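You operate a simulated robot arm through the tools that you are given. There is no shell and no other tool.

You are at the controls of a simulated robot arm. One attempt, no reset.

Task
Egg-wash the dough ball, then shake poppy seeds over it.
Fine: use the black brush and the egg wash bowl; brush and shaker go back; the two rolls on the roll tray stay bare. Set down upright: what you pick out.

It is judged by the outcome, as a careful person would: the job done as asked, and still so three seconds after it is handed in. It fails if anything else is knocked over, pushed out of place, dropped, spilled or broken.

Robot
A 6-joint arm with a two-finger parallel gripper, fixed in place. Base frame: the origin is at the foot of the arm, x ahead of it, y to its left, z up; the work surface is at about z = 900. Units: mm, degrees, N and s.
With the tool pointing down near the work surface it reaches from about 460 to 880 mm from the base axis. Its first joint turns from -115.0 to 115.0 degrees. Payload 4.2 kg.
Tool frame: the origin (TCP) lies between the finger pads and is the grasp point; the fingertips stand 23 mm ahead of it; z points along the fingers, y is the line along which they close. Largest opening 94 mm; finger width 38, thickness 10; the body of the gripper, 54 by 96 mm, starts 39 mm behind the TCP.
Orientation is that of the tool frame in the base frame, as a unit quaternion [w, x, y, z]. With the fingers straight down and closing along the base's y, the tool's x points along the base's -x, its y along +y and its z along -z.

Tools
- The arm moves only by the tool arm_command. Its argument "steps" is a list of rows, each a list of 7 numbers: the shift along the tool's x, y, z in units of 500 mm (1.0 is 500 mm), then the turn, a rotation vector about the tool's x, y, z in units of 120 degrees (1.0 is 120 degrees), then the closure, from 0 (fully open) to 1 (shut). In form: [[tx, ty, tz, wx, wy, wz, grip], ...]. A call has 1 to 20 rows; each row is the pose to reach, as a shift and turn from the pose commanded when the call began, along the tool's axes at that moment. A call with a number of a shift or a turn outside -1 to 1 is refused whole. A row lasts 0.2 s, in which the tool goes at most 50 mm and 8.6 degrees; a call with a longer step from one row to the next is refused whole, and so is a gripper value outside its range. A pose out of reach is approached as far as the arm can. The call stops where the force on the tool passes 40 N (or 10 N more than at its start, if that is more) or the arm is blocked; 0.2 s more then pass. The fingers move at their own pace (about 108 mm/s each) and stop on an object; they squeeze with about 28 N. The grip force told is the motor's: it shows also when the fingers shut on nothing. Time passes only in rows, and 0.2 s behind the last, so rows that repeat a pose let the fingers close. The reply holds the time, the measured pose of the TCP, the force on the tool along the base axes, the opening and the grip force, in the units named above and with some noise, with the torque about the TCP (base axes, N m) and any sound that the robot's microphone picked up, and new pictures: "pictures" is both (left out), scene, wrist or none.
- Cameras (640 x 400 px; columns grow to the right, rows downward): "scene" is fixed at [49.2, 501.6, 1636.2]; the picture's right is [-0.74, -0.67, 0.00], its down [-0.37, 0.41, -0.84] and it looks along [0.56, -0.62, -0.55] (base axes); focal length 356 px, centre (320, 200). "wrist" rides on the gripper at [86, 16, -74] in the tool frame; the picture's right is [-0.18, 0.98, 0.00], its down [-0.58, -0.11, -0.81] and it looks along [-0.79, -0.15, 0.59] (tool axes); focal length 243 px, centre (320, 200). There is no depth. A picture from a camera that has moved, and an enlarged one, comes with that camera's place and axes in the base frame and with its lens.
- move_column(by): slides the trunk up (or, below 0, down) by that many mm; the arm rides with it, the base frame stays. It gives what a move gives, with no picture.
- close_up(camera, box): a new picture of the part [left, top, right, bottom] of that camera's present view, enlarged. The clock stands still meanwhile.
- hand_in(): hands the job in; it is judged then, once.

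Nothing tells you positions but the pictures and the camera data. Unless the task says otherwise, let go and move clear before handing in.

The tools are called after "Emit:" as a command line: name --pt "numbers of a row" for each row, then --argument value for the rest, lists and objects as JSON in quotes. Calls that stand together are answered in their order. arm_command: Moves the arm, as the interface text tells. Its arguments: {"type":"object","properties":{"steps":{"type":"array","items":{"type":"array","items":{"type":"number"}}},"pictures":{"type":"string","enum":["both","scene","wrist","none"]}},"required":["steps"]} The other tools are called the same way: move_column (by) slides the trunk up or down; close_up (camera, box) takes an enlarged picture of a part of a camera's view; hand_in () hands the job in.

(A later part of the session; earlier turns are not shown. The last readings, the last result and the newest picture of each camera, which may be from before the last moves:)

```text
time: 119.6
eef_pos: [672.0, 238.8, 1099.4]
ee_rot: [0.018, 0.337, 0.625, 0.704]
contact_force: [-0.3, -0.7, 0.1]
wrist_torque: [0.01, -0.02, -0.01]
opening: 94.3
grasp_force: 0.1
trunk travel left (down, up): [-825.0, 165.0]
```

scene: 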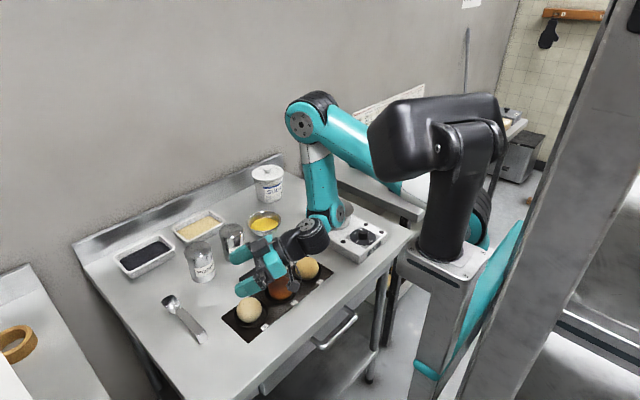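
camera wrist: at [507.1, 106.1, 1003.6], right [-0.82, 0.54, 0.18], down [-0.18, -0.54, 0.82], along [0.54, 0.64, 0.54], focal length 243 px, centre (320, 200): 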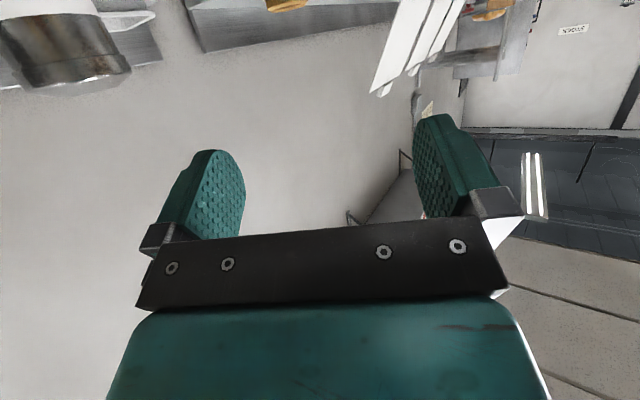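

Emit:
arm_command --pt "0.0101 -0.0077 -0.0242 0.0339 -0.0008 0.0516 0" --pt "0.0202 -0.0154 -0.0485 0.0677 -0.0016 0.1033 0" --pt "0.0303 -0.023 -0.0727 0.1016 -0.0024 0.1549 0" --pt "0.0404 -0.0307 -0.097 0.1355 -0.0032 0.2066 0" --pt "0.0506 -0.0384 -0.1212 0.1693 -0.0039 0.2582 0" --pt "0.0607 -0.0461 -0.1455 0.2032 -0.0047 0.3099 0" --pt "0.0708 -0.0537 -0.1697 0.2371 -0.0055 0.3615 0" --pt "0.0809 -0.0614 -0.194 0.2709 -0.0063 0.4132 0" --pt "0.091 -0.0691 -0.2182 0.3048 -0.0071 0.4648 0" --pt "0.091 -0.0691 -0.2182 0.3048 -0.0071 0.4648 0" --pictures "scene"

```text
time: 121.8
eef_pos: [568.6, 173.5, 1089.9]
ee_rot: [-0.405, 0.579, 0.578, 0.407]
contact_force: [0.6, 0.1, 0.0]
wrist_torque: [-0.02, -0.02, 0.01]
opening: 94.1
grasp_force: 0.1
trunk travel left (down, up): [-825.0, 165.0]
```

scene: 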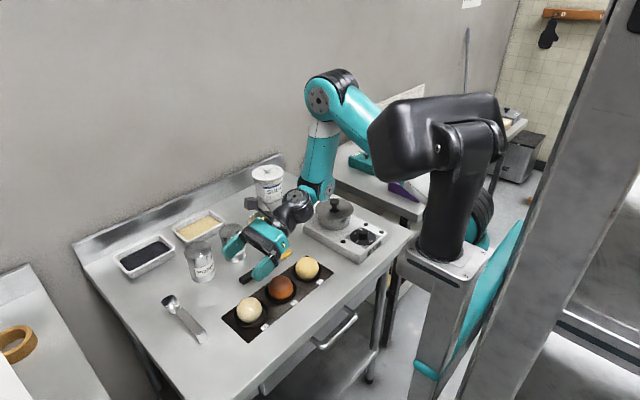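

I've reached the pose with the hand pointing +y and the camera on top. Now I'll rehearse the pitch-through with the empty hand.

Emit:
arm_command --pt "-0.0041 0 -0.0113 0 -0.0682 0 0" --pt "-0.0075 0 -0.0207 0 -0.1364 0 0" --pt "-0.0106 0 -0.0291 0 -0.2045 0 0" --pt "-0.0139 0 -0.0382 0 -0.2727 0 0" --pt "-0.0164 0 -0.0451 0 -0.3409 0 0" --pt "-0.0185 0 -0.0508 0 -0.4091 0 0" --pt "-0.0201 0 -0.0553 0 -0.4773 0 0" --pt "-0.0212 0 -0.0583 0 -0.5455 0 0" --pt "-0.0215 0 -0.059 0 -0.6136 0 0" --pt "-0.0212 0 -0.0583 0 -0.6818 0 0" --pt "-0.0205 0 -0.0564 0 -0.75 0 0" --pictures "scene"

```text
time: 124.2
eef_pos: [567.8, 143.4, 1089.8]
ee_rot: [0.122, 0.697, 0.696, -0.121]
contact_force: [0.8, 0.3, -0.9]
wrist_torque: [0.01, -0.03, -0.01]
opening: 94.0
grasp_force: 0.1
trunk travel left (down, up): [-825.0, 165.0]
```

scene: 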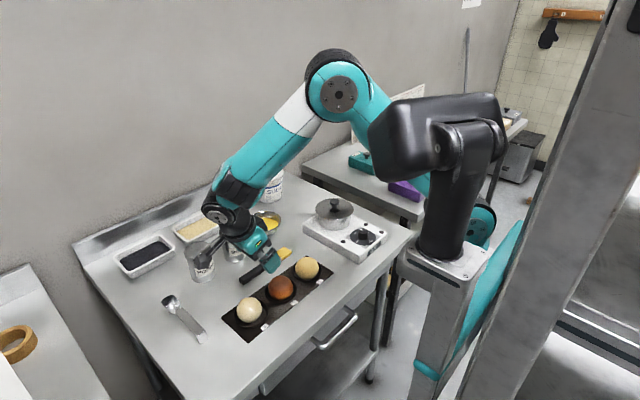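

Emit:
arm_command --pt "0.0038 0 -0.0014 0 -0.0625 0 0" --pt "0.0081 0 -0.0029 0 -0.125 0 0" --pt "0.0139 0 -0.0051 0 -0.1875 0 0" --pt "0.0207 0 -0.0075 0 -0.25 0 0" --pt "0.0286 0 -0.0104 0 -0.3125 0 0" --pt "0.0372 0 -0.0135 0 -0.375 0 0" --pt "0.0466 0 -0.017 0 -0.4375 0 0" --pt "0.0564 0 -0.0205 0 -0.5 0 0" --pt "0.0564 0 -0.0205 0 -0.5 0 0" --pictures "scene"

Emit:
close_up --camera "scene" --box '[150, 190, 310, 340]'

```text
time: 126.2
eef_pos: [485.3, 58.8, 1045.9]
ee_rot: [0.454, 0.543, 0.541, -0.453]
contact_force: [-0.2, -0.2, -0.2]
wrist_torque: [0.03, 0.0, -0.01]
opening: 94.1
grasp_force: 0.1
out of reach, approached as far as the arm can: row 5, 6, 7, 8, 9
trunk travel left (down, up): [-825.0, 165.0]
```

scene: 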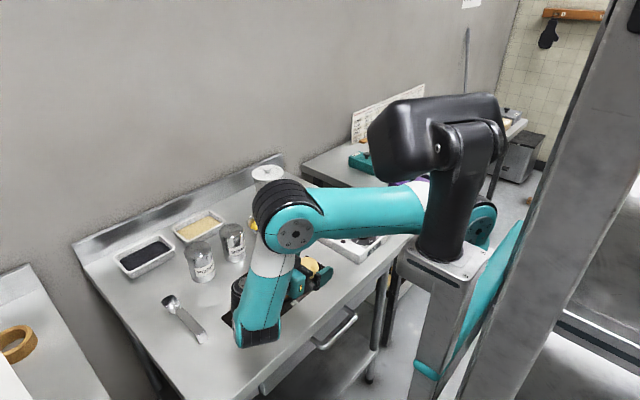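

```text
2.67 times, centred on (230, 265) of scene
camera zoom: at [49.2, 501.6, 1636.2], right [-0.74, -0.67, 0.0], down [-0.37, 0.41, -0.84], along [0.56, -0.62, -0.55], focal length 950 px, centre (560, 27)
```

zoom: 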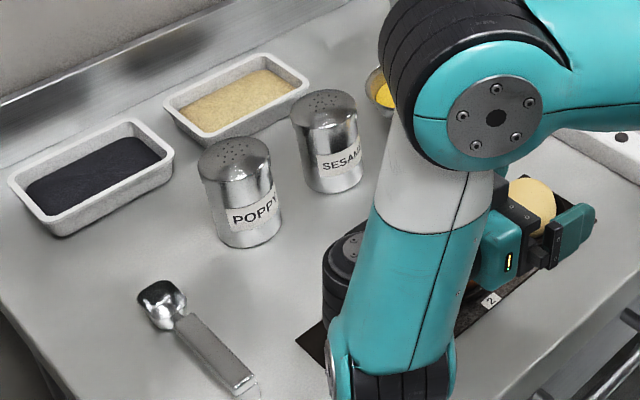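

The arm can't go past about 120° this way, and it has swung aside to (485, 59, 1046) with no contact felt. I'll back out along the same rotation to the last reachable pose and check that nothing was disturbed.

Emit:
arm_command --pt "-0.02 0 0 0 0.02 0 0" --pt "-0.04 0 -0.005 0 0.05 0 0" --pt "-0.05 0.03 -0.03 0 0.09 0 0" --pt "-0.053 0.066 -0.066 0 0.13 0 0" --pt "-0.054 0.1 -0.1 0 0.17 0 0" --pt "-0.0535 0.135 -0.14 0 0.21 0 0" --pt "-0.0534 0.166 -0.2 0 0.25 0 0" --pt "-0.0534 0.166 -0.2 0 0.25 0 0" --pictures "scene"

```text
time: 128.0
eef_pos: [569.0, 151.0, 1091.8]
ee_rot: [0.299, 0.642, 0.641, -0.297]
contact_force: [-0.4, -1.0, 0.4]
wrist_torque: [-0.01, -0.01, -0.01]
opening: 94.2
grasp_force: 0.1
trunk travel left (down, up): [-825.0, 165.0]
```

scene: 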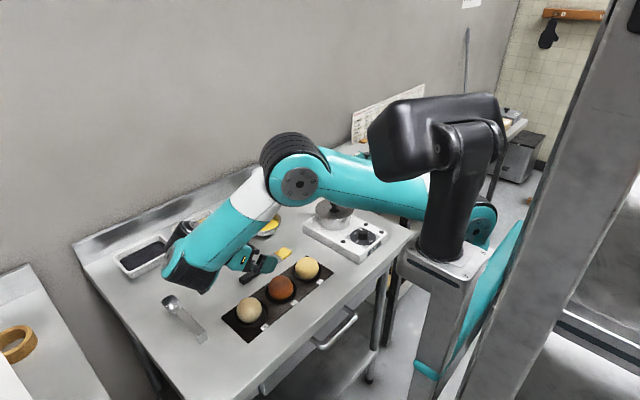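

Nothing was touched. I'll pitch the hand back up toward the carrying orientation.

Emit:
arm_command --pt "0.001 0 -0.001 0 0.0694 0 0" --pt "0.002 0 -0.002 0 0.1389 0 0" --pt "0.003 0 -0.003 0 0.2083 0 0" --pt "0.004 0 -0.004 0 0.2778 0 0" --pt "0.005 0 -0.005 0 0.3472 0 0" --pt "0.006 0 -0.006 0 0.4167 0 0" --pt "0.007 0 -0.007 0 0.4861 0 0" --pt "0.008 0 -0.008 0 0.5555 0 0" --pt "0.009 0 -0.01 0 0.625 0 0" --pt "0.01 0 -0.012 0 0.6944 0 0" --pt "0.011 0 -0.013 0 0.7639 0 0" --pt "0.0116 0 -0.0138 0 0.8333 0 0" --pictures "scene"

Emit:
close_up --camera "scene" --box '[160, 200, 320, 340]'

```text
time: 130.6
eef_pos: [567.7, 162.2, 1092.8]
ee_rot: [-0.299, 0.64, 0.64, 0.303]
contact_force: [-0.3, -0.3, 0.3]
wrist_torque: [-0.01, 0.0, -0.02]
opening: 93.9
grasp_force: 0.0
trunk travel left (down, up): [-825.0, 165.0]
```

scene: 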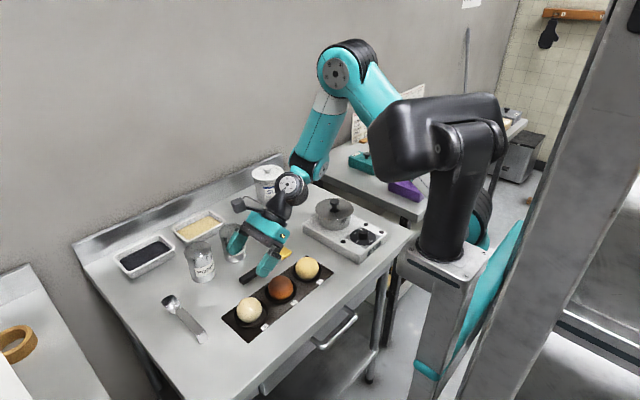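

```text
2.86 times, centred on (240, 270) of scene
camera zoom: at [49.2, 501.6, 1636.2], right [-0.74, -0.67, 0.0], down [-0.37, 0.41, -0.84], along [0.56, -0.62, -0.55], focal length 1018 px, centre (549, 0)
```

zoom: 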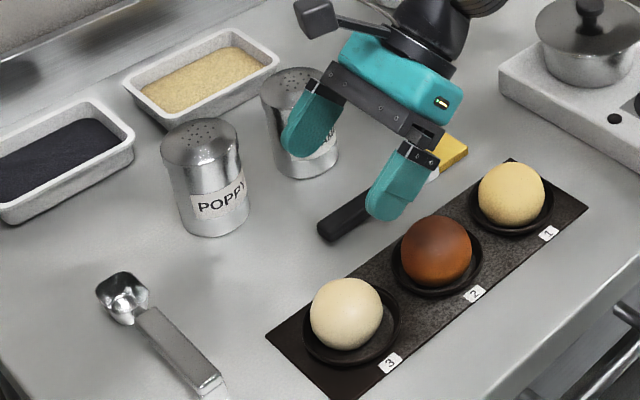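

All is intact. The wrist roll I rehearsed first (heading 60°) works and gives a 140° tip, so I'll use that. Now I'll go back to the pre-grasp pose behind the poppy shaker.

Emit:
arm_command --pt "-0.0028 0.0243 -0.0091 -0.0481 0.0163 0.0279 0" --pt "-0.0057 0.0485 -0.0183 -0.0963 0.0326 0.0557 0" --pt "-0.0085 0.0728 -0.0274 -0.1444 0.049 0.0836 0" --pt "-0.0113 0.0971 -0.0366 -0.1926 0.0653 0.1114 0" --pt "-0.0142 0.1213 -0.0457 -0.2407 0.0816 0.1393 0" --pt "-0.017 0.1456 -0.0549 -0.2889 0.0979 0.1671 0" --pt "-0.0198 0.1699 -0.064 -0.337 0.1143 0.195 0" --pt "-0.0227 0.1941 -0.0732 -0.3852 0.1306 0.2228 0" --pt "-0.0255 0.2184 -0.0823 -0.4333 0.1469 0.2507 0" --pt "-0.0255 0.2184 -0.0823 -0.4333 0.1469 0.2507 0"

Emit:
close_up --camera "wrist" --box '[240, 60, 460, 230]'

```text
time: 132.8
eef_pos: [677.2, 122.0, 1109.0]
ee_rot: [-0.147, 0.792, 0.213, 0.553]
contact_force: [0.7, -0.3, 0.2]
wrist_torque: [0.01, -0.03, -0.01]
opening: 93.8
grasp_force: 0.0
trunk travel left (down, up): [-825.0, 165.0]
camera wrist: at [649.7, 86.7, 1215.8], right [0.44, -0.88, -0.17], down [-0.88, -0.39, -0.27], along [0.17, 0.27, -0.95], focal length 243 px, centre (320, 200)
```

scene: 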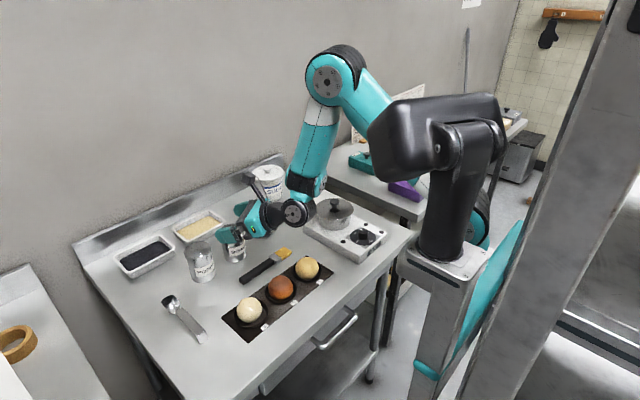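
wrist: 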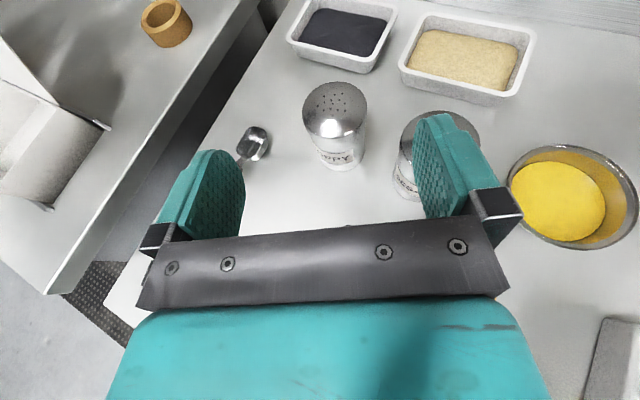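

```text
2.35 times, centred on (350, 145) of wrist
camera zoom: at [649.7, 86.7, 1215.8], right [0.44, -0.88, -0.17], down [-0.88, -0.39, -0.27], along [0.17, 0.27, -0.95], focal length 571 px, centre (249, 329)
```

zoom: 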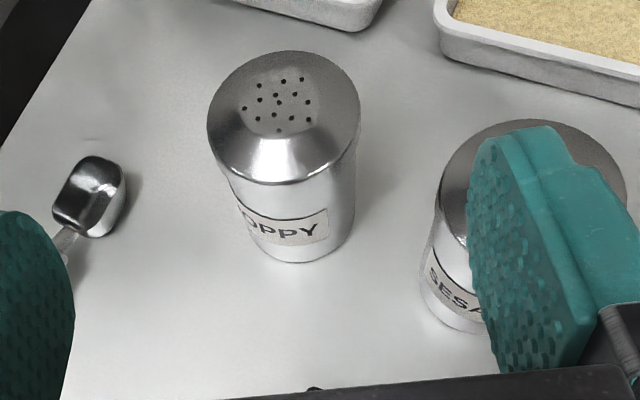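

The poppy shaker is centred at about (783.5, 183). I'll come directly over it with the fingers slightly narrowed to 86 mm, which keeps me clear of the sesame shaker, then look before going down.

Emit:
arm_command --pt "0.0257 0.0002 0.0698 0 0 0 0.085" --pt "0.0513 0.0004 0.1396 0 0 0 0.085" --pt "0.077 0.0006 0.2094 0 0 0 0.085" --pt "0.077 0.0006 0.2094 0 0 0 0.085"

Emit:
close_up --camera "wrist" --box '[130, 60, 530, 310]'

```text
time: 133.8
eef_pos: [775.0, 176.5, 1108.0]
ee_rot: [-0.148, 0.792, 0.214, 0.553]
contact_force: [-0.6, -0.4, -0.4]
wrist_torque: [-0.01, -0.01, 0.0]
opening: 86.0
grasp_force: 0.0
trunk travel left (down, up): [-825.0, 165.0]
camera wrist: at [747.4, 141.9, 1214.6], right [0.44, -0.88, -0.17], down [-0.88, -0.39, -0.27], along [0.17, 0.27, -0.95], focal length 243 px, centre (320, 200)
```

scene: 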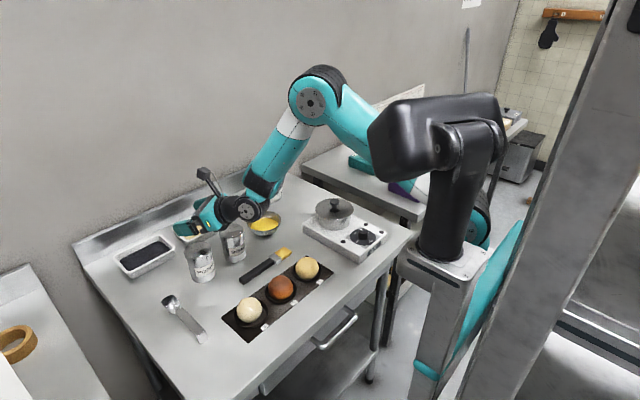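
wrist: 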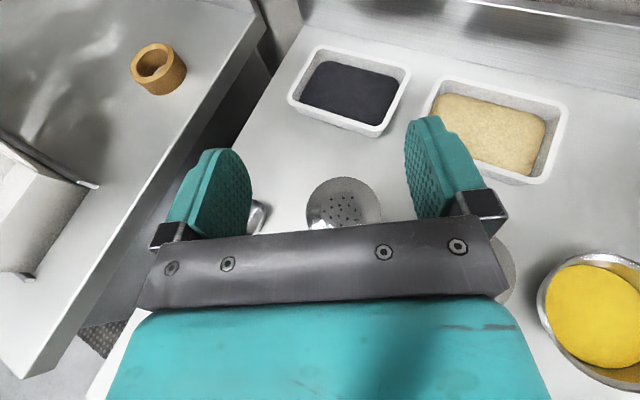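

```text
1.60 times, centred on (330, 185) of wrist
camera zoom: at [747.4, 141.9, 1214.6], right [0.44, -0.88, -0.17], down [-0.88, -0.39, -0.27], along [0.17, 0.27, -0.95], focal length 388 px, centre (304, 224)
```

zoom: 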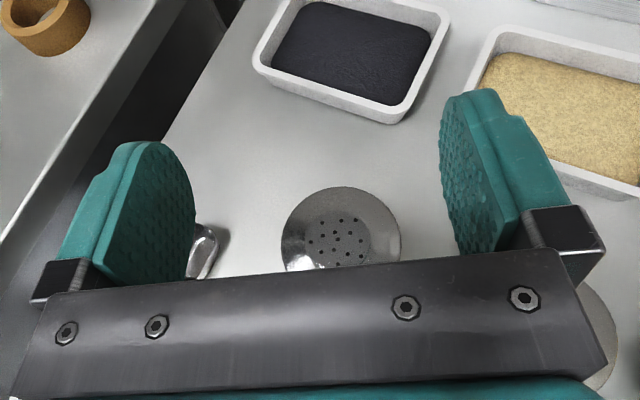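

The shaker top appears between the fingers. I'll lower to just above its top and check the centring from both cameras.

Emit:
arm_command --pt "-0.0425 0.001 0.0157 0 0 0 0.085" --pt "-0.085 0.002 0.0313 0 0 0 0.085" --pt "-0.1276 0.002 0.047 0 0 0 0.085" --pt "-0.1276 0.002 0.047 0 0 0 0.085" --pictures "none"

Emit:
close_up --camera "wrist" --box '[130, 60, 530, 310]'

Emit:
close_up --camera "scene" --box '[160, 190, 270, 290]'

```text
time: 134.8
eef_pos: [772.2, 174.8, 1039.4]
ee_rot: [-0.148, 0.792, 0.214, 0.553]
contact_force: [0.1, -0.2, -0.4]
wrist_torque: [-0.02, -0.01, 0.0]
opening: 85.9
grasp_force: 0.1
trunk travel left (down, up): [-825.0, 165.0]
```

```text
1.60 times, centred on (330, 185) of wrist
camera zoom: at [746.8, 141.0, 1146.7], right [0.44, -0.88, -0.17], down [-0.88, -0.39, -0.27], along [0.17, 0.27, -0.95], focal length 388 px, centre (304, 224)
```

zoom: 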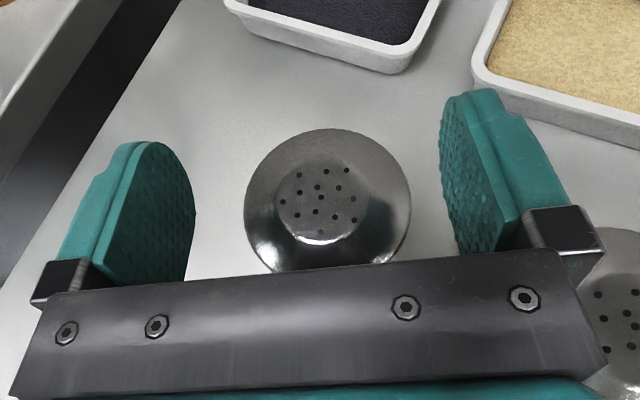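

```text
4.00 times, centred on (215, 240) of scene
camera zoom: at [49.2, 501.6, 1636.2], right [-0.74, -0.67, 0.0], down [-0.37, 0.41, -0.84], along [0.56, -0.62, -0.55], focal length 1425 px, centre (740, 40)
```

zoom: 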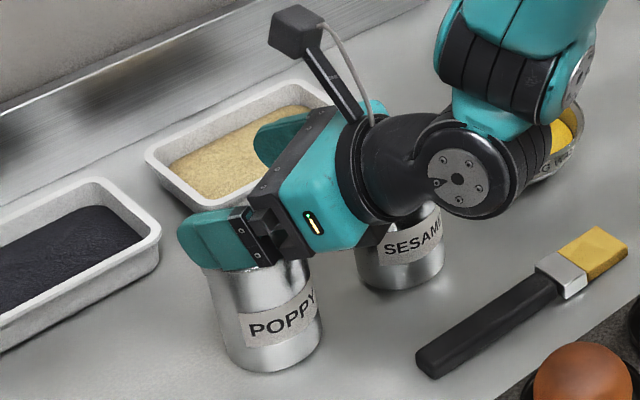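

The shaker is centred between the fingers to within 1–2 mm. I'll check the right finger's clearance to the sesame shaker before descending.

Emit:
close_up --camera "wrist" --box '[400, 150, 640, 350]'

```text
2.00 times, centred on (520, 250) of wrist
camera zoom: at [746.8, 141.0, 1146.7], right [0.44, -0.88, -0.17], down [-0.88, -0.39, -0.27], along [0.17, 0.27, -0.95], focal length 485 px, centre (-80, 100)
```

zoom: 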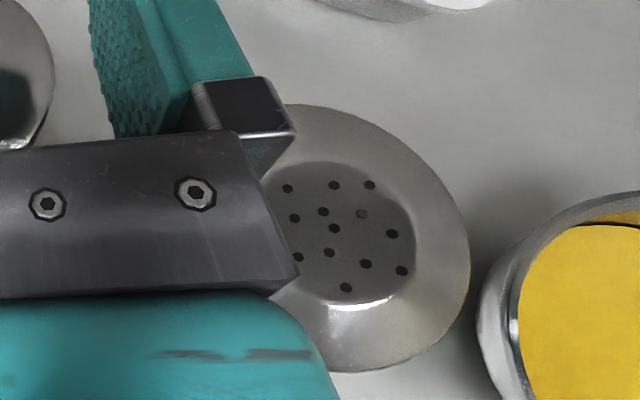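

There's about 5–6 mm clearance on both sides. I'll descend straight down slowly to grip height.

Emit:
arm_command --pt "-0.0282 0.002 0.0104 0 0 0 0.085" --pt "-0.0563 0.002 0.0207 0 0 0 0.085" --pt "-0.0845 0.002 0.0311 0 0 0 0.085" --pt "-0.1126 0.002 0.0414 0 0 0 0.085" --pt "-0.1389 0.002 0.0511 0 0 0 0.085" --pt "-0.1389 0.002 0.0511 0 0 0 0.085"

Emit:
close_up --camera "scene" --box '[160, 200, 270, 300]'

```text
time: 136.2
eef_pos: [776.3, 173.8, 967.3]
ee_rot: [-0.148, 0.792, 0.214, 0.553]
contact_force: [-0.1, -0.4, -0.3]
wrist_torque: [0.0, 0.01, -0.01]
opening: 86.0
grasp_force: 0.0
trunk travel left (down, up): [-825.0, 165.0]
camera wrist: at [748.5, 139.9, 1073.7], right [0.44, -0.88, -0.17], down [-0.88, -0.39, -0.27], along [0.17, 0.27, -0.95], focal length 243 px, centre (320, 200)
```

scene: 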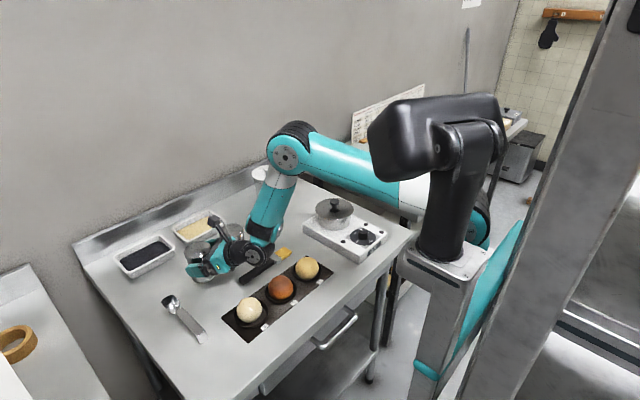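
wrist: 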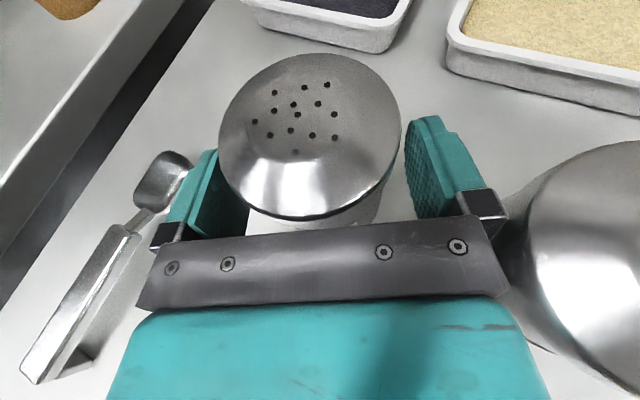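

```text
4.00 times, centred on (215, 250) of scene
camera zoom: at [49.2, 501.6, 1636.2], right [-0.74, -0.67, 0.0], down [-0.37, 0.41, -0.84], along [0.56, -0.62, -0.55], focal length 1425 px, centre (740, 0)
```

zoom: 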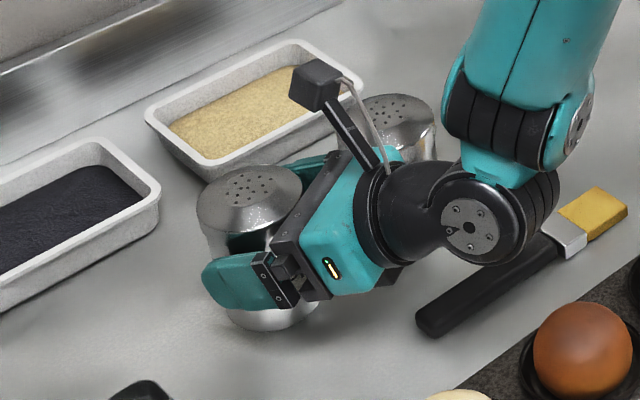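

The shaker is between the fingers with no contact. I'll close gradually.

Emit:
arm_command --pt "0 0 0 0 0 0 0.14" --pt "0 0 0 0 0 0 0.18" --pt "0 0 0 0 0 0 0.22" --pt "0 0 0 0 0 0 0.26" --pt "0 0 0 0 0 0 0.3" --pt "0 0 0 0 0 0 0.4" --pt "0 0 0 0 0 0 0.6" --pt "0 0 0 0 0 0 1" --pt "0 0 0 0 0 0 1"

```text
time: 138.2
eef_pos: [775.8, 174.2, 966.9]
ee_rot: [-0.147, 0.792, 0.214, 0.553]
contact_force: [0.3, -0.6, 0.5]
wrist_torque: [0.03, 0.03, -0.02]
opening: 65.0
grasp_force: 28.5
trunk travel left (down, up): [-825.0, 165.0]
camera wrist: at [748.5, 139.8, 1073.8], right [0.44, -0.88, -0.17], down [-0.88, -0.39, -0.27], along [0.17, 0.27, -0.95], focal length 243 px, centre (320, 200)
```

scene: 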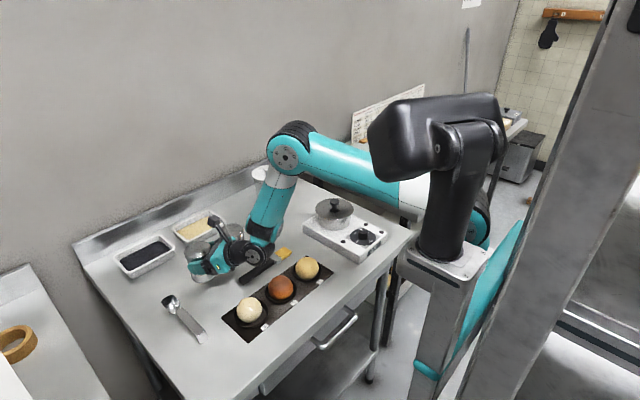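
wrist: 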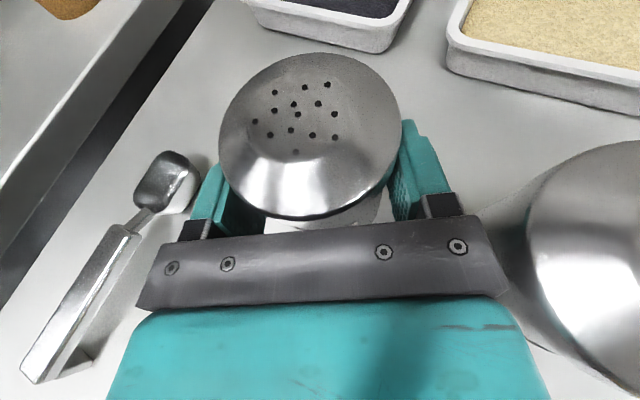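

It is gripped at 65 mm and 28 N, and the shaker didn't visibly shift. I'll lift straight up, slowly at first.

Emit:
arm_command --pt "0.006 0 -0.0022 0 0 0 1" --pt "0.015 0 -0.0055 0 0 0 1" --pt "0.03 0 -0.011 0 0 0 1" --pt "0.06 0 -0.0221 0 0 0 1" --pt "0.1 0 -0.0368 0 0 0 1" --pt "0.15 0 -0.0552 0 0 0 1" --pt "0.2 0 -0.0736 0 0 0 1" --pt "0.25 0 -0.092 0 0 0 1"

Emit:
close_up --camera "scene" --box '[150, 170, 280, 300]'

```text
time: 140.0
eef_pos: [776.2, 175.3, 1099.1]
ee_rot: [-0.147, 0.793, 0.214, 0.552]
contact_force: [-0.7, 0.2, -2.4]
wrist_torque: [-0.04, 0.0, -0.02]
opening: 64.9
grasp_force: 28.0
trunk travel left (down, up): [-825.0, 165.0]
camera wrist: at [748.2, 140.6, 1206.8], right [0.44, -0.88, -0.17], down [-0.88, -0.39, -0.27], along [0.17, 0.27, -0.95], focal length 243 px, centre (320, 200)
```

scene: 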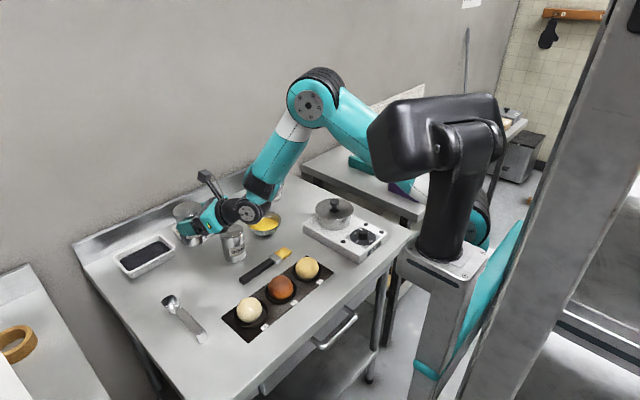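
wrist: 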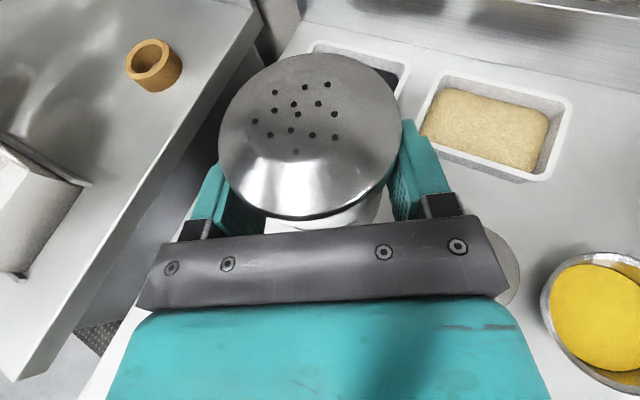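

```text
3.08 times, centred on (215, 235) of scene
camera zoom: at [49.2, 501.6, 1636.2], right [-0.74, -0.67, 0.0], down [-0.37, 0.41, -0.84], along [0.56, -0.62, -0.55], focal length 1096 px, centre (643, 92)
```

zoom: 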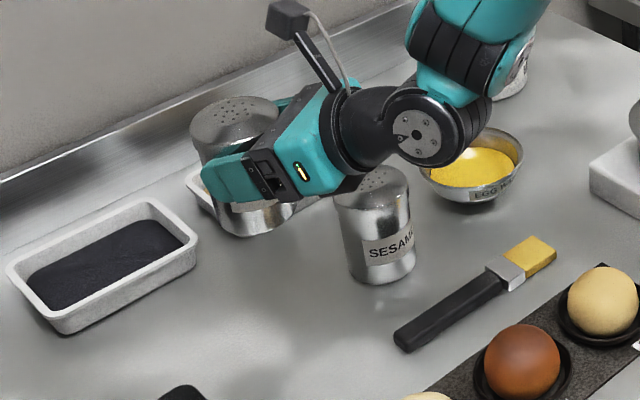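

The shaker is held securely and weighs about 2.4 N. I'll carry it upright over toward the dough, turning the heading to 60°.

Emit:
arm_command --pt "-0.0252 -0.0244 -0.0411 0.0335 0.0001 -0.0125 1" --pt "-0.0504 -0.0487 -0.0823 0.067 0.0002 -0.0249 1" --pt "-0.0756 -0.0731 -0.1234 0.1005 0.0003 -0.0374 1" --pt "-0.1008 -0.0975 -0.1646 0.1341 0.0005 -0.0499 1" --pt "-0.126 -0.1219 -0.2057 0.1676 0.0006 -0.0624 1" --pt "-0.1512 -0.1462 -0.2469 0.2011 0.0007 -0.0748 1" --pt "-0.1764 -0.1706 -0.288 0.2346 0.0008 -0.0873 1" --pt "-0.1764 -0.1706 -0.288 0.2346 0.0008 -0.0873 1"

Emit:
close_up --camera "scene" --box '[190, 200, 330, 340]'

```text
time: 141.8
eef_pos: [589.5, 166.6, 1066.8]
ee_rot: [-0.285, 0.709, 0.413, 0.495]
contact_force: [-0.2, -0.2, -2.3]
wrist_torque: [-0.02, -0.01, -0.04]
opening: 64.9
grasp_force: 28.2
trunk travel left (down, up): [-825.0, 165.0]
camera wrist: at [582.2, 122.5, 1174.0], right [0.82, -0.54, -0.17], down [-0.57, -0.78, -0.27], along [0.01, 0.32, -0.95], focal length 243 px, centre (320, 200)
```

scene: 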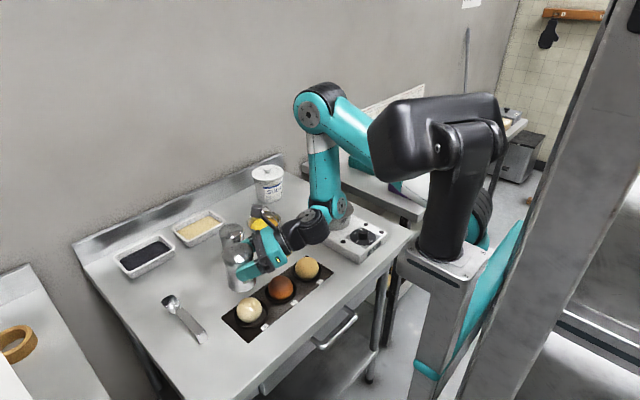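
wrist: 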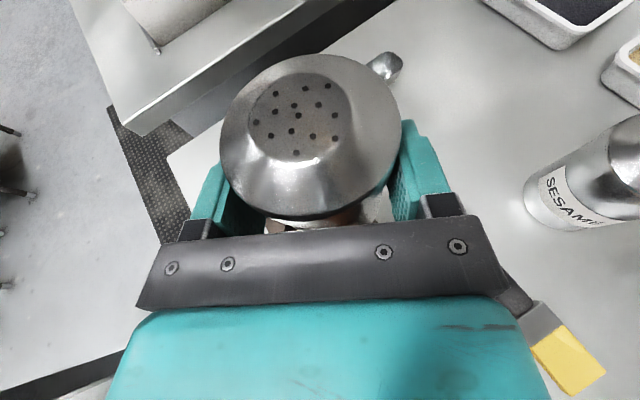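

```text
2.86 times, centred on (260, 270) of scene
camera zoom: at [49.2, 501.6, 1636.2], right [-0.74, -0.67, 0.0], down [-0.37, 0.41, -0.84], along [0.56, -0.62, -0.55], focal length 1018 px, centre (491, 0)
```

zoom: 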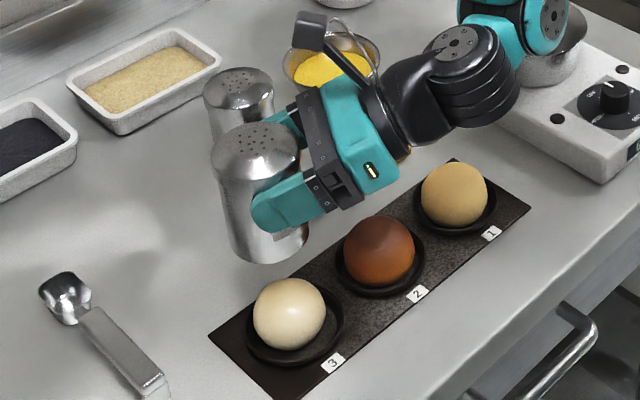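

The dough is just ahead of the shaker. I'll roll the shaker onto its side first, a quarter turn, moving so that its cap stays over the dough.

Emit:
arm_command --pt "-0.0022 0.0035 0.0025 0 0 -0.0682 1" --pt "-0.0044 0.007 0.005 0 0 -0.1364 1" --pt "-0.0066 0.0104 0.0075 0 0 -0.2045 1" --pt "-0.0088 0.0139 0.01 0 0 -0.2727 1" --pt "-0.011 0.0174 0.0125 0 0 -0.3409 1" --pt "-0.0132 0.0209 0.015 0 0 -0.4091 1" --pt "-0.0154 0.0244 0.0175 0 0 -0.4773 1" --pt "-0.0176 0.0279 0.02 0 0 -0.5455 1" --pt "-0.0198 0.0313 0.0225 0 0 -0.6136 1" --pt "-0.022 0.0348 0.025 0 0 -0.6818 1" --pt "-0.0242 0.0383 0.0275 0 0 -0.75 1" --pictures "scene"

Emit:
close_up --camera "scene" --box '[190, 200, 330, 340]'

```text
time: 144.2
eef_pos: [609.1, 163.8, 1050.2]
ee_rot: [0.15, 0.209, 0.793, 0.552]
contact_force: [0.9, 0.3, -1.7]
wrist_torque: [0.02, 0.02, 0.02]
opening: 65.0
grasp_force: 28.0
trunk travel left (down, up): [-825.0, 165.0]
```

scene: 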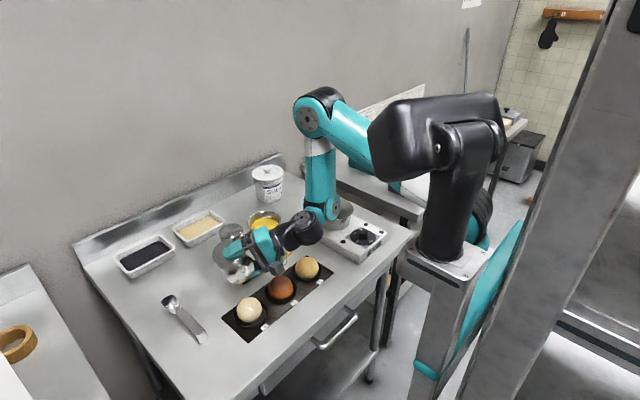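

```text
2.86 times, centred on (260, 270) of scene
camera zoom: at [49.2, 501.6, 1636.2], right [-0.74, -0.67, 0.0], down [-0.37, 0.41, -0.84], along [0.56, -0.62, -0.55], focal length 1018 px, centre (491, 0)
```

zoom: 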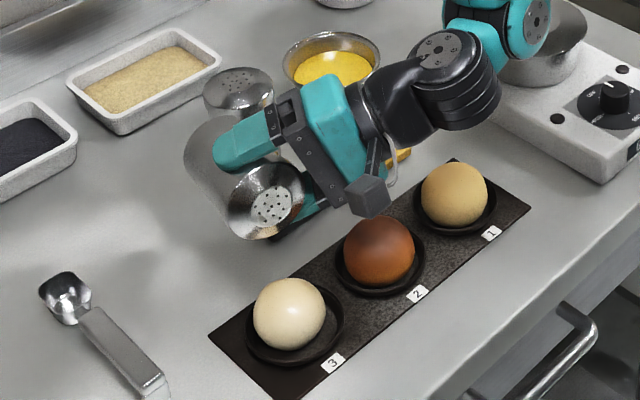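

The cap is directly over the dough, as planned. I'll finish the turn so the holes face down, keeping the cap over the dough.

Emit:
arm_command --pt "0.0026 -0.0012 0.004 0 0 -0.0625 1" --pt "0.0053 -0.0023 0.008 0 0 -0.125 1" --pt "0.0079 -0.0035 0.0121 0 0 -0.1875 1" --pt "0.0105 -0.0046 0.0161 0 0 -0.25 1" --pt "0.0178 -0.007 0.0197 0 0 -0.3125 1" --pt "0.0251 -0.0094 0.0232 0 0 -0.375 1" --pt "0.0323 -0.0118 0.0268 0 0 -0.4375 1" --pt "0.0396 -0.0142 0.0303 0 0 -0.5 1" --pt "0.0495 -0.0176 0.0325 0 0 -0.5625 1" --pt "0.0593 -0.0209 0.0348 0 0 -0.625 1" --pt "0.0692 -0.0243 0.037 0 0 -0.6875 1" --pt "0.079 -0.0276 0.0392 0 0 -0.75 1" --pictures "scene"

Emit:
close_up --camera "scene" --box '[190, 200, 330, 340]'

```text
time: 146.8
eef_pos: [582.4, 195.4, 1031.3]
ee_rot: [0.495, -0.413, 0.709, 0.285]
contact_force: [0.0, 0.4, -1.8]
wrist_torque: [-0.05, 0.02, -0.02]
opening: 64.8
grasp_force: 28.0
trunk travel left (down, up): [-825.0, 165.0]
```

scene: 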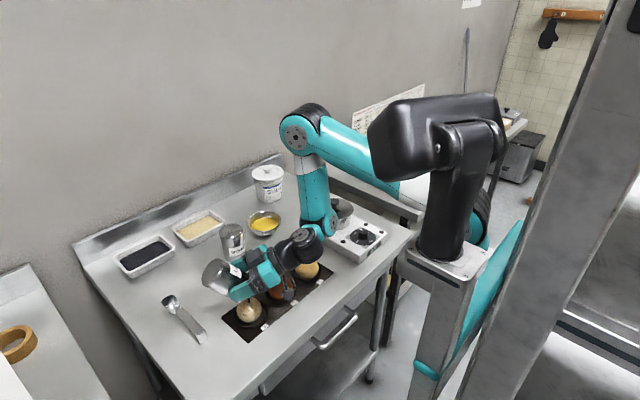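

```text
2.86 times, centred on (260, 270) of scene
camera zoom: at [49.2, 501.6, 1636.2], right [-0.74, -0.67, 0.0], down [-0.37, 0.41, -0.84], along [0.56, -0.62, -0.55], focal length 1018 px, centre (491, 0)
```

zoom: 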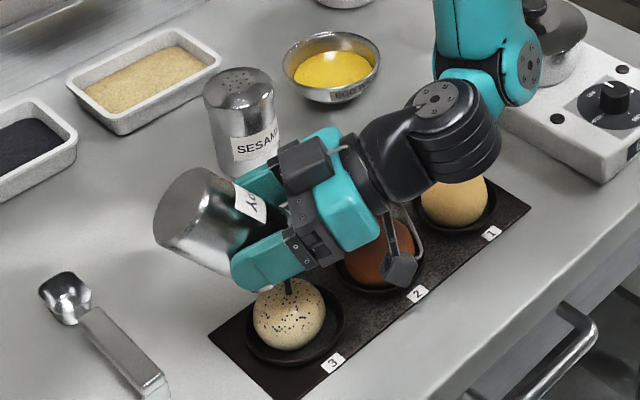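

Poppy seeds are already coming out in a stream onto the dough. I'll zoom in on coverage before going on.

Emit:
close_up --camera "scene" --box '[225, 280, 285, 335]'

```text
7.27 times, centred on (255, 308) of scene
camera zoom: at [49.2, 501.6, 1636.2], right [-0.74, -0.67, 0.0], down [-0.37, 0.41, -0.84], along [0.56, -0.62, -0.55], focal length 2590 px, centre (793, -582)
```

zoom: 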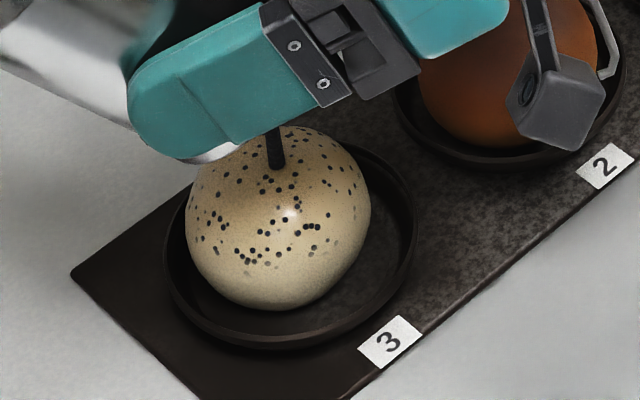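

Coverage is good and the seeds are landing only on the dough. I'll give it a couple of short shakes and check.

Emit:
arm_command --pt "-0.015 0 -0.0055 0 0 0 1" --pt "0.011 0 0.004 0 0 0 1" --pt "-0.015 0 -0.0055 0 0 0 1" --pt "0 0 0 0 0 0 1" --pictures "none"

Emit:
close_up --camera "scene" --box '[225, 280, 285, 335]'

```text
time: 147.8
eef_pos: [582.9, 196.0, 1030.1]
ee_rot: [0.496, -0.412, 0.71, 0.285]
contact_force: [-0.3, -0.5, -2.7]
wrist_torque: [-0.01, 0.02, -0.01]
opening: 65.0
grasp_force: 28.0
trunk travel left (down, up): [-825.0, 165.0]
```

```text
7.27 times, centred on (255, 308) of scene
camera zoom: at [49.2, 501.6, 1636.2], right [-0.74, -0.67, 0.0], down [-0.37, 0.41, -0.84], along [0.56, -0.62, -0.55], focal length 2590 px, centre (793, -582)
```

zoom: 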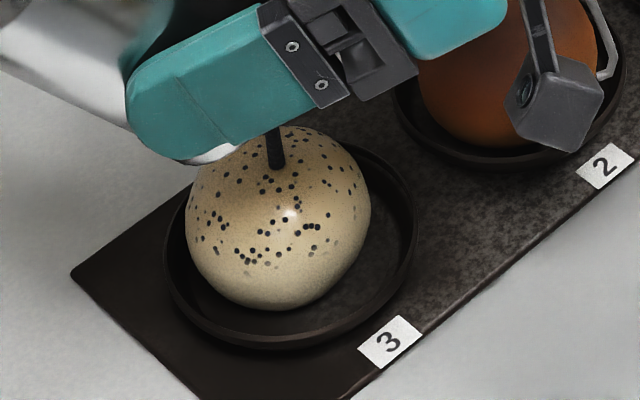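

The coverage is unchanged and evenly sprinkled, so that's enough. I'll roll the shaker back toward upright with its cap staying over the dough, then stop the flow.

Emit:
arm_command --pt "-0.0037 -0.0108 -0.0025 0 0 0.0682 1" --pt "-0.0074 -0.0215 -0.0049 0 0 0.1364 1" --pt "-0.011 -0.0322 -0.0074 0 0 0.2045 1" --pt "-0.0144 -0.042 -0.0103 0 0 0.2727 1" --pt "-0.0169 -0.05 -0.0142 0 0 0.3409 1" --pt "-0.0196 -0.0579 -0.018 0 0 0.4091 1" --pt "-0.0221 -0.0659 -0.0219 0 0 0.4773 1" --pt "-0.0238 -0.0704 -0.0262 0 0 0.5455 1" --pt "-0.025 -0.0733 -0.0305 0 0 0.6136 1" --pt "-0.0263 -0.0761 -0.035 0 0 0.6818 1" --pt "-0.0275 -0.079 -0.0394 0 0 0.75 1" --pictures "none"

Emit:
close_up --camera "scene" --box '[190, 200, 330, 340]'

```text
time: 150.2
eef_pos: [610.6, 163.4, 1050.4]
ee_rot: [0.149, 0.212, 0.792, 0.552]
contact_force: [0.7, 0.3, -2.2]
wrist_torque: [0.04, 0.01, -0.01]
opening: 64.9
grasp_force: 27.9
trunk travel left (down, up): [-825.0, 165.0]
```

```text
2.86 times, centred on (260, 270) of scene
camera zoom: at [49.2, 501.6, 1636.2], right [-0.74, -0.67, 0.0], down [-0.37, 0.41, -0.84], along [0.56, -0.62, -0.55], focal length 1018 px, centre (491, 0)
```

zoom: 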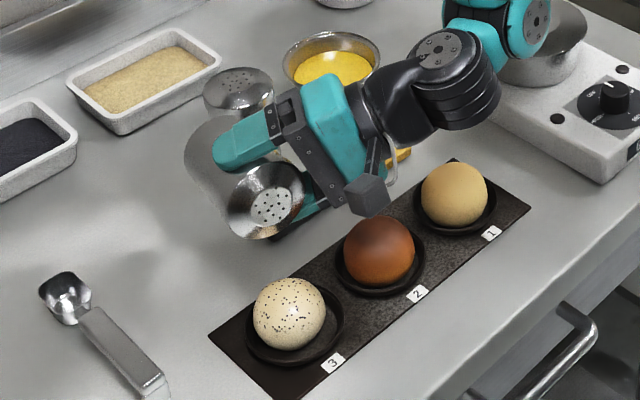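

The flow has stopped and no seeds fell outside the dough. I'll finish bringing the shaker upright.

Emit:
arm_command --pt "0.0035 0.0022 -0.0025 0 0 0.0682 1" --pt "0.0069 0.0044 -0.005 0 0 0.1364 1" --pt "0.0104 0.0066 -0.0075 0 0 0.2045 1" --pt "0.0139 0.0088 -0.01 0 0 0.2727 1" --pt "0.0174 0.011 -0.0125 0 0 0.3409 1" --pt "0.0208 0.0133 -0.015 0 0 0.4091 1" --pt "0.0243 0.0155 -0.0175 0 0 0.4773 1" --pt "0.0278 0.0177 -0.02 0 0 0.5455 1" --pt "0.0313 0.0199 -0.0225 0 0 0.6136 1" --pt "0.0347 0.0221 -0.025 0 0 0.6818 1" --pt "0.0382 0.0243 -0.0275 0 0 0.75 1"

Emit:
close_up --camera "scene" --box '[190, 200, 330, 340]'

```text
time: 152.6
eef_pos: [589.7, 165.9, 1067.2]
ee_rot: [-0.286, 0.71, 0.411, 0.495]
contact_force: [-0.6, 0.4, -2.2]
wrist_torque: [-0.04, 0.03, 0.0]
opening: 65.1
grasp_force: 28.0
trunk travel left (down, up): [-825.0, 165.0]
camera wrist: at [582.8, 122.5, 1173.8], right [0.82, -0.55, -0.17], down [-0.57, -0.78, -0.27], along [0.01, 0.32, -0.95], focal length 243 px, centre (320, 200)
```

scene: 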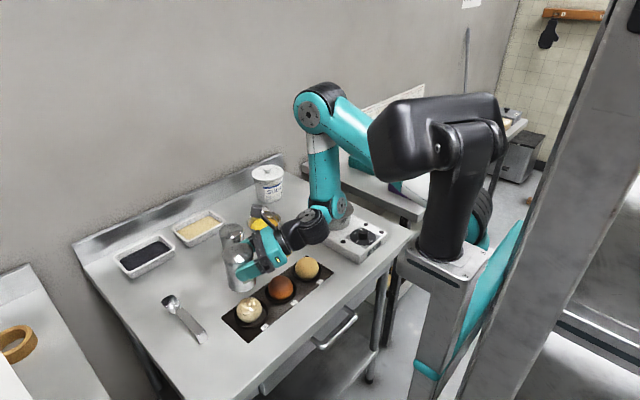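
wrist: 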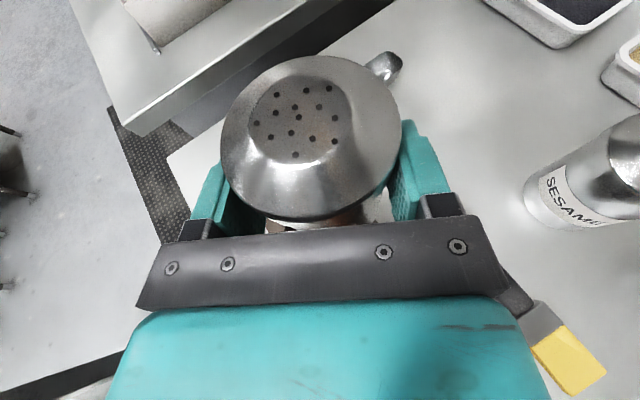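

```text
2.86 times, centred on (260, 270) of scene
camera zoom: at [49.2, 501.6, 1636.2], right [-0.74, -0.67, 0.0], down [-0.37, 0.41, -0.84], along [0.56, -0.62, -0.55], focal length 1018 px, centre (491, 0)
```

zoom: 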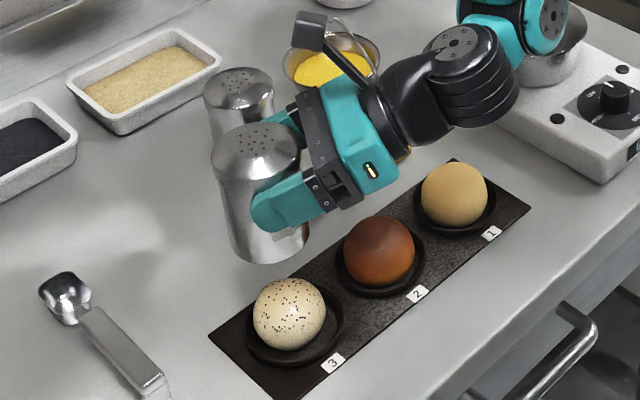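

The shaker is upright again in the same grip. I'll carry it back over its original spot along the reverse path.

Emit:
arm_command --pt "0.0186 0.0448 0.0237 -0.0335 -0.0002 0.0124 1" --pt "0.0372 0.0897 0.0474 -0.067 -0.0003 0.0248 1" --pt "0.0558 0.1345 0.0711 -0.1005 -0.0005 0.0372 1" --pt "0.0745 0.1794 0.0947 -0.1339 -0.0007 0.0495 1" --pt "0.0931 0.2242 0.1184 -0.1674 -0.0009 0.0619 1" --pt "0.1117 0.2691 0.1421 -0.2009 -0.001 0.0743 1" --pt "0.1303 0.3139 0.1658 -0.2344 -0.0012 0.0867 1" --pt "0.1303 0.3139 0.1658 -0.2344 -0.0012 0.0867 1"

Emit:
close_up --camera "scene" --box '[150, 170, 280, 300]'

```text
time: 154.4
eef_pos: [776.8, 174.9, 1100.4]
ee_rot: [-0.147, 0.792, 0.214, 0.552]
contact_force: [0.3, 0.1, -1.0]
wrist_torque: [-0.01, 0.01, 0.0]
opening: 64.6
grasp_force: 28.2
trunk travel left (down, up): [-825.0, 165.0]
camera wrist: at [748.9, 140.9, 1206.9], right [0.44, -0.88, -0.17], down [-0.88, -0.39, -0.27], along [0.17, 0.27, -0.95], focal length 243 px, centre (320, 200)
```

scene: 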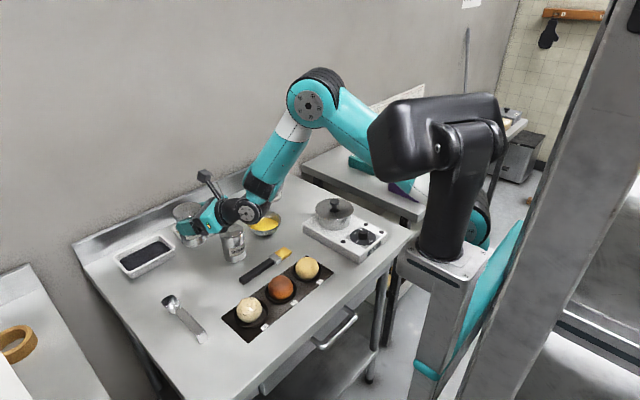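
wrist: 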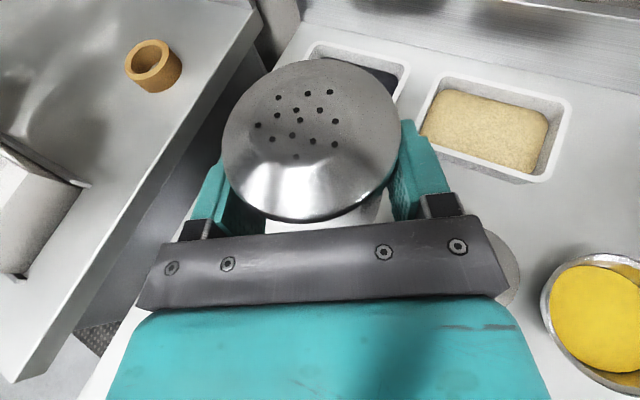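

```text
3.08 times, centred on (215, 235) of scene
camera zoom: at [49.2, 501.6, 1636.2], right [-0.74, -0.67, 0.0], down [-0.37, 0.41, -0.84], along [0.56, -0.62, -0.55], focal length 1096 px, centre (643, 92)
```

zoom: 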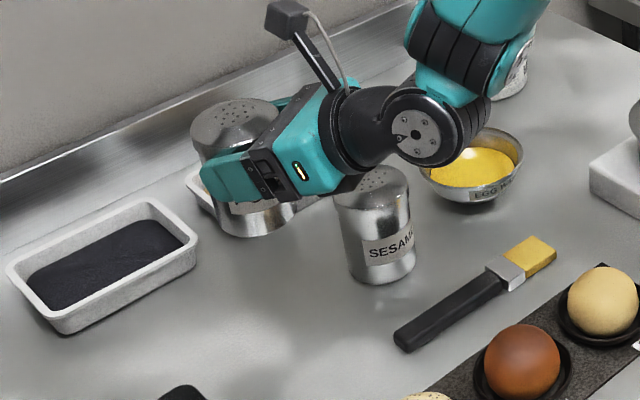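

Back above its spot. The cap looks about 4 mm lower in the grip than before, so I'll lower to just above the table and then feel for contact.

Emit:
arm_command --pt "-0.05 0 0.0186 0 0 0 1" --pt "-0.1 0 0.0372 0 0 0 1" --pt "-0.145 0 0.054 0 0 0 1" --pt "-0.185 0 0.0688 0 0 0 1" --pt "-0.21 0 0.0781 0 0 0 1" --pt "-0.2252 0 0.0838 0 0 0 1" --pictures "wrist"

Emit:
close_up --camera "scene" --box '[160, 200, 270, 300]'

```text
time: 155.8
eef_pos: [775.5, 173.4, 979.2]
ee_rot: [-0.148, 0.791, 0.214, 0.553]
contact_force: [-0.4, -0.8, -1.8]
wrist_torque: [0.0, 0.01, -0.02]
opening: 64.7
grasp_force: 27.8
trunk travel left (down, up): [-825.0, 165.0]
camera wrist: at [748.9, 139.9, 1086.8], right [0.44, -0.88, -0.17], down [-0.88, -0.39, -0.27], along [0.17, 0.27, -0.95], focal length 243 px, centre (320, 200)
```

wrist: 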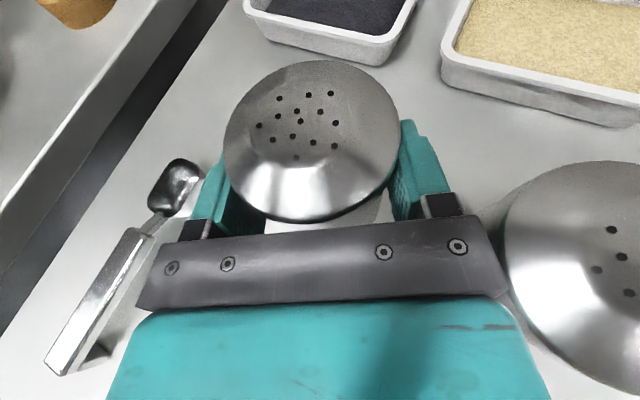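

```text
4.00 times, centred on (215, 250) of scene
camera zoom: at [49.2, 501.6, 1636.2], right [-0.74, -0.67, 0.0], down [-0.37, 0.41, -0.84], along [0.56, -0.62, -0.55], focal length 1425 px, centre (740, 0)
```

zoom: 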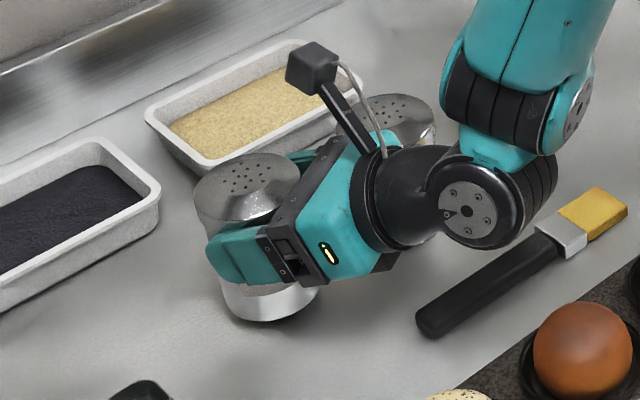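

Nearly down. I'll lower in 2 mm steps until the base touches.

Emit:
arm_command --pt "-0.0038 0 0.0014 0 0 0 1" --pt "-0.0075 0 0.0028 0 0 0 1" --pictures "none"

```text
time: 156.4
eef_pos: [776.4, 174.6, 974.5]
ee_rot: [-0.147, 0.793, 0.214, 0.552]
contact_force: [-0.4, -0.1, -1.7]
wrist_torque: [0.0, 0.05, 0.01]
opening: 64.5
grasp_force: 28.2
trunk travel left (down, up): [-825.0, 165.0]
```

Emit:
arm_command --pt "-0.0028 0 0.001 0 0 0 1" --pt "-0.0056 0 0.0021 0 0 0 1" --pictures "none"

```text
time: 157.0
eef_pos: [775.5, 174.1, 973.0]
ee_rot: [-0.147, 0.792, 0.214, 0.552]
contact_force: [-1.0, 0.8, -2.0]
wrist_torque: [0.0, 0.05, -0.02]
opening: 64.8
grasp_force: 27.9
trunk travel left (down, up): [-825.0, 165.0]
```

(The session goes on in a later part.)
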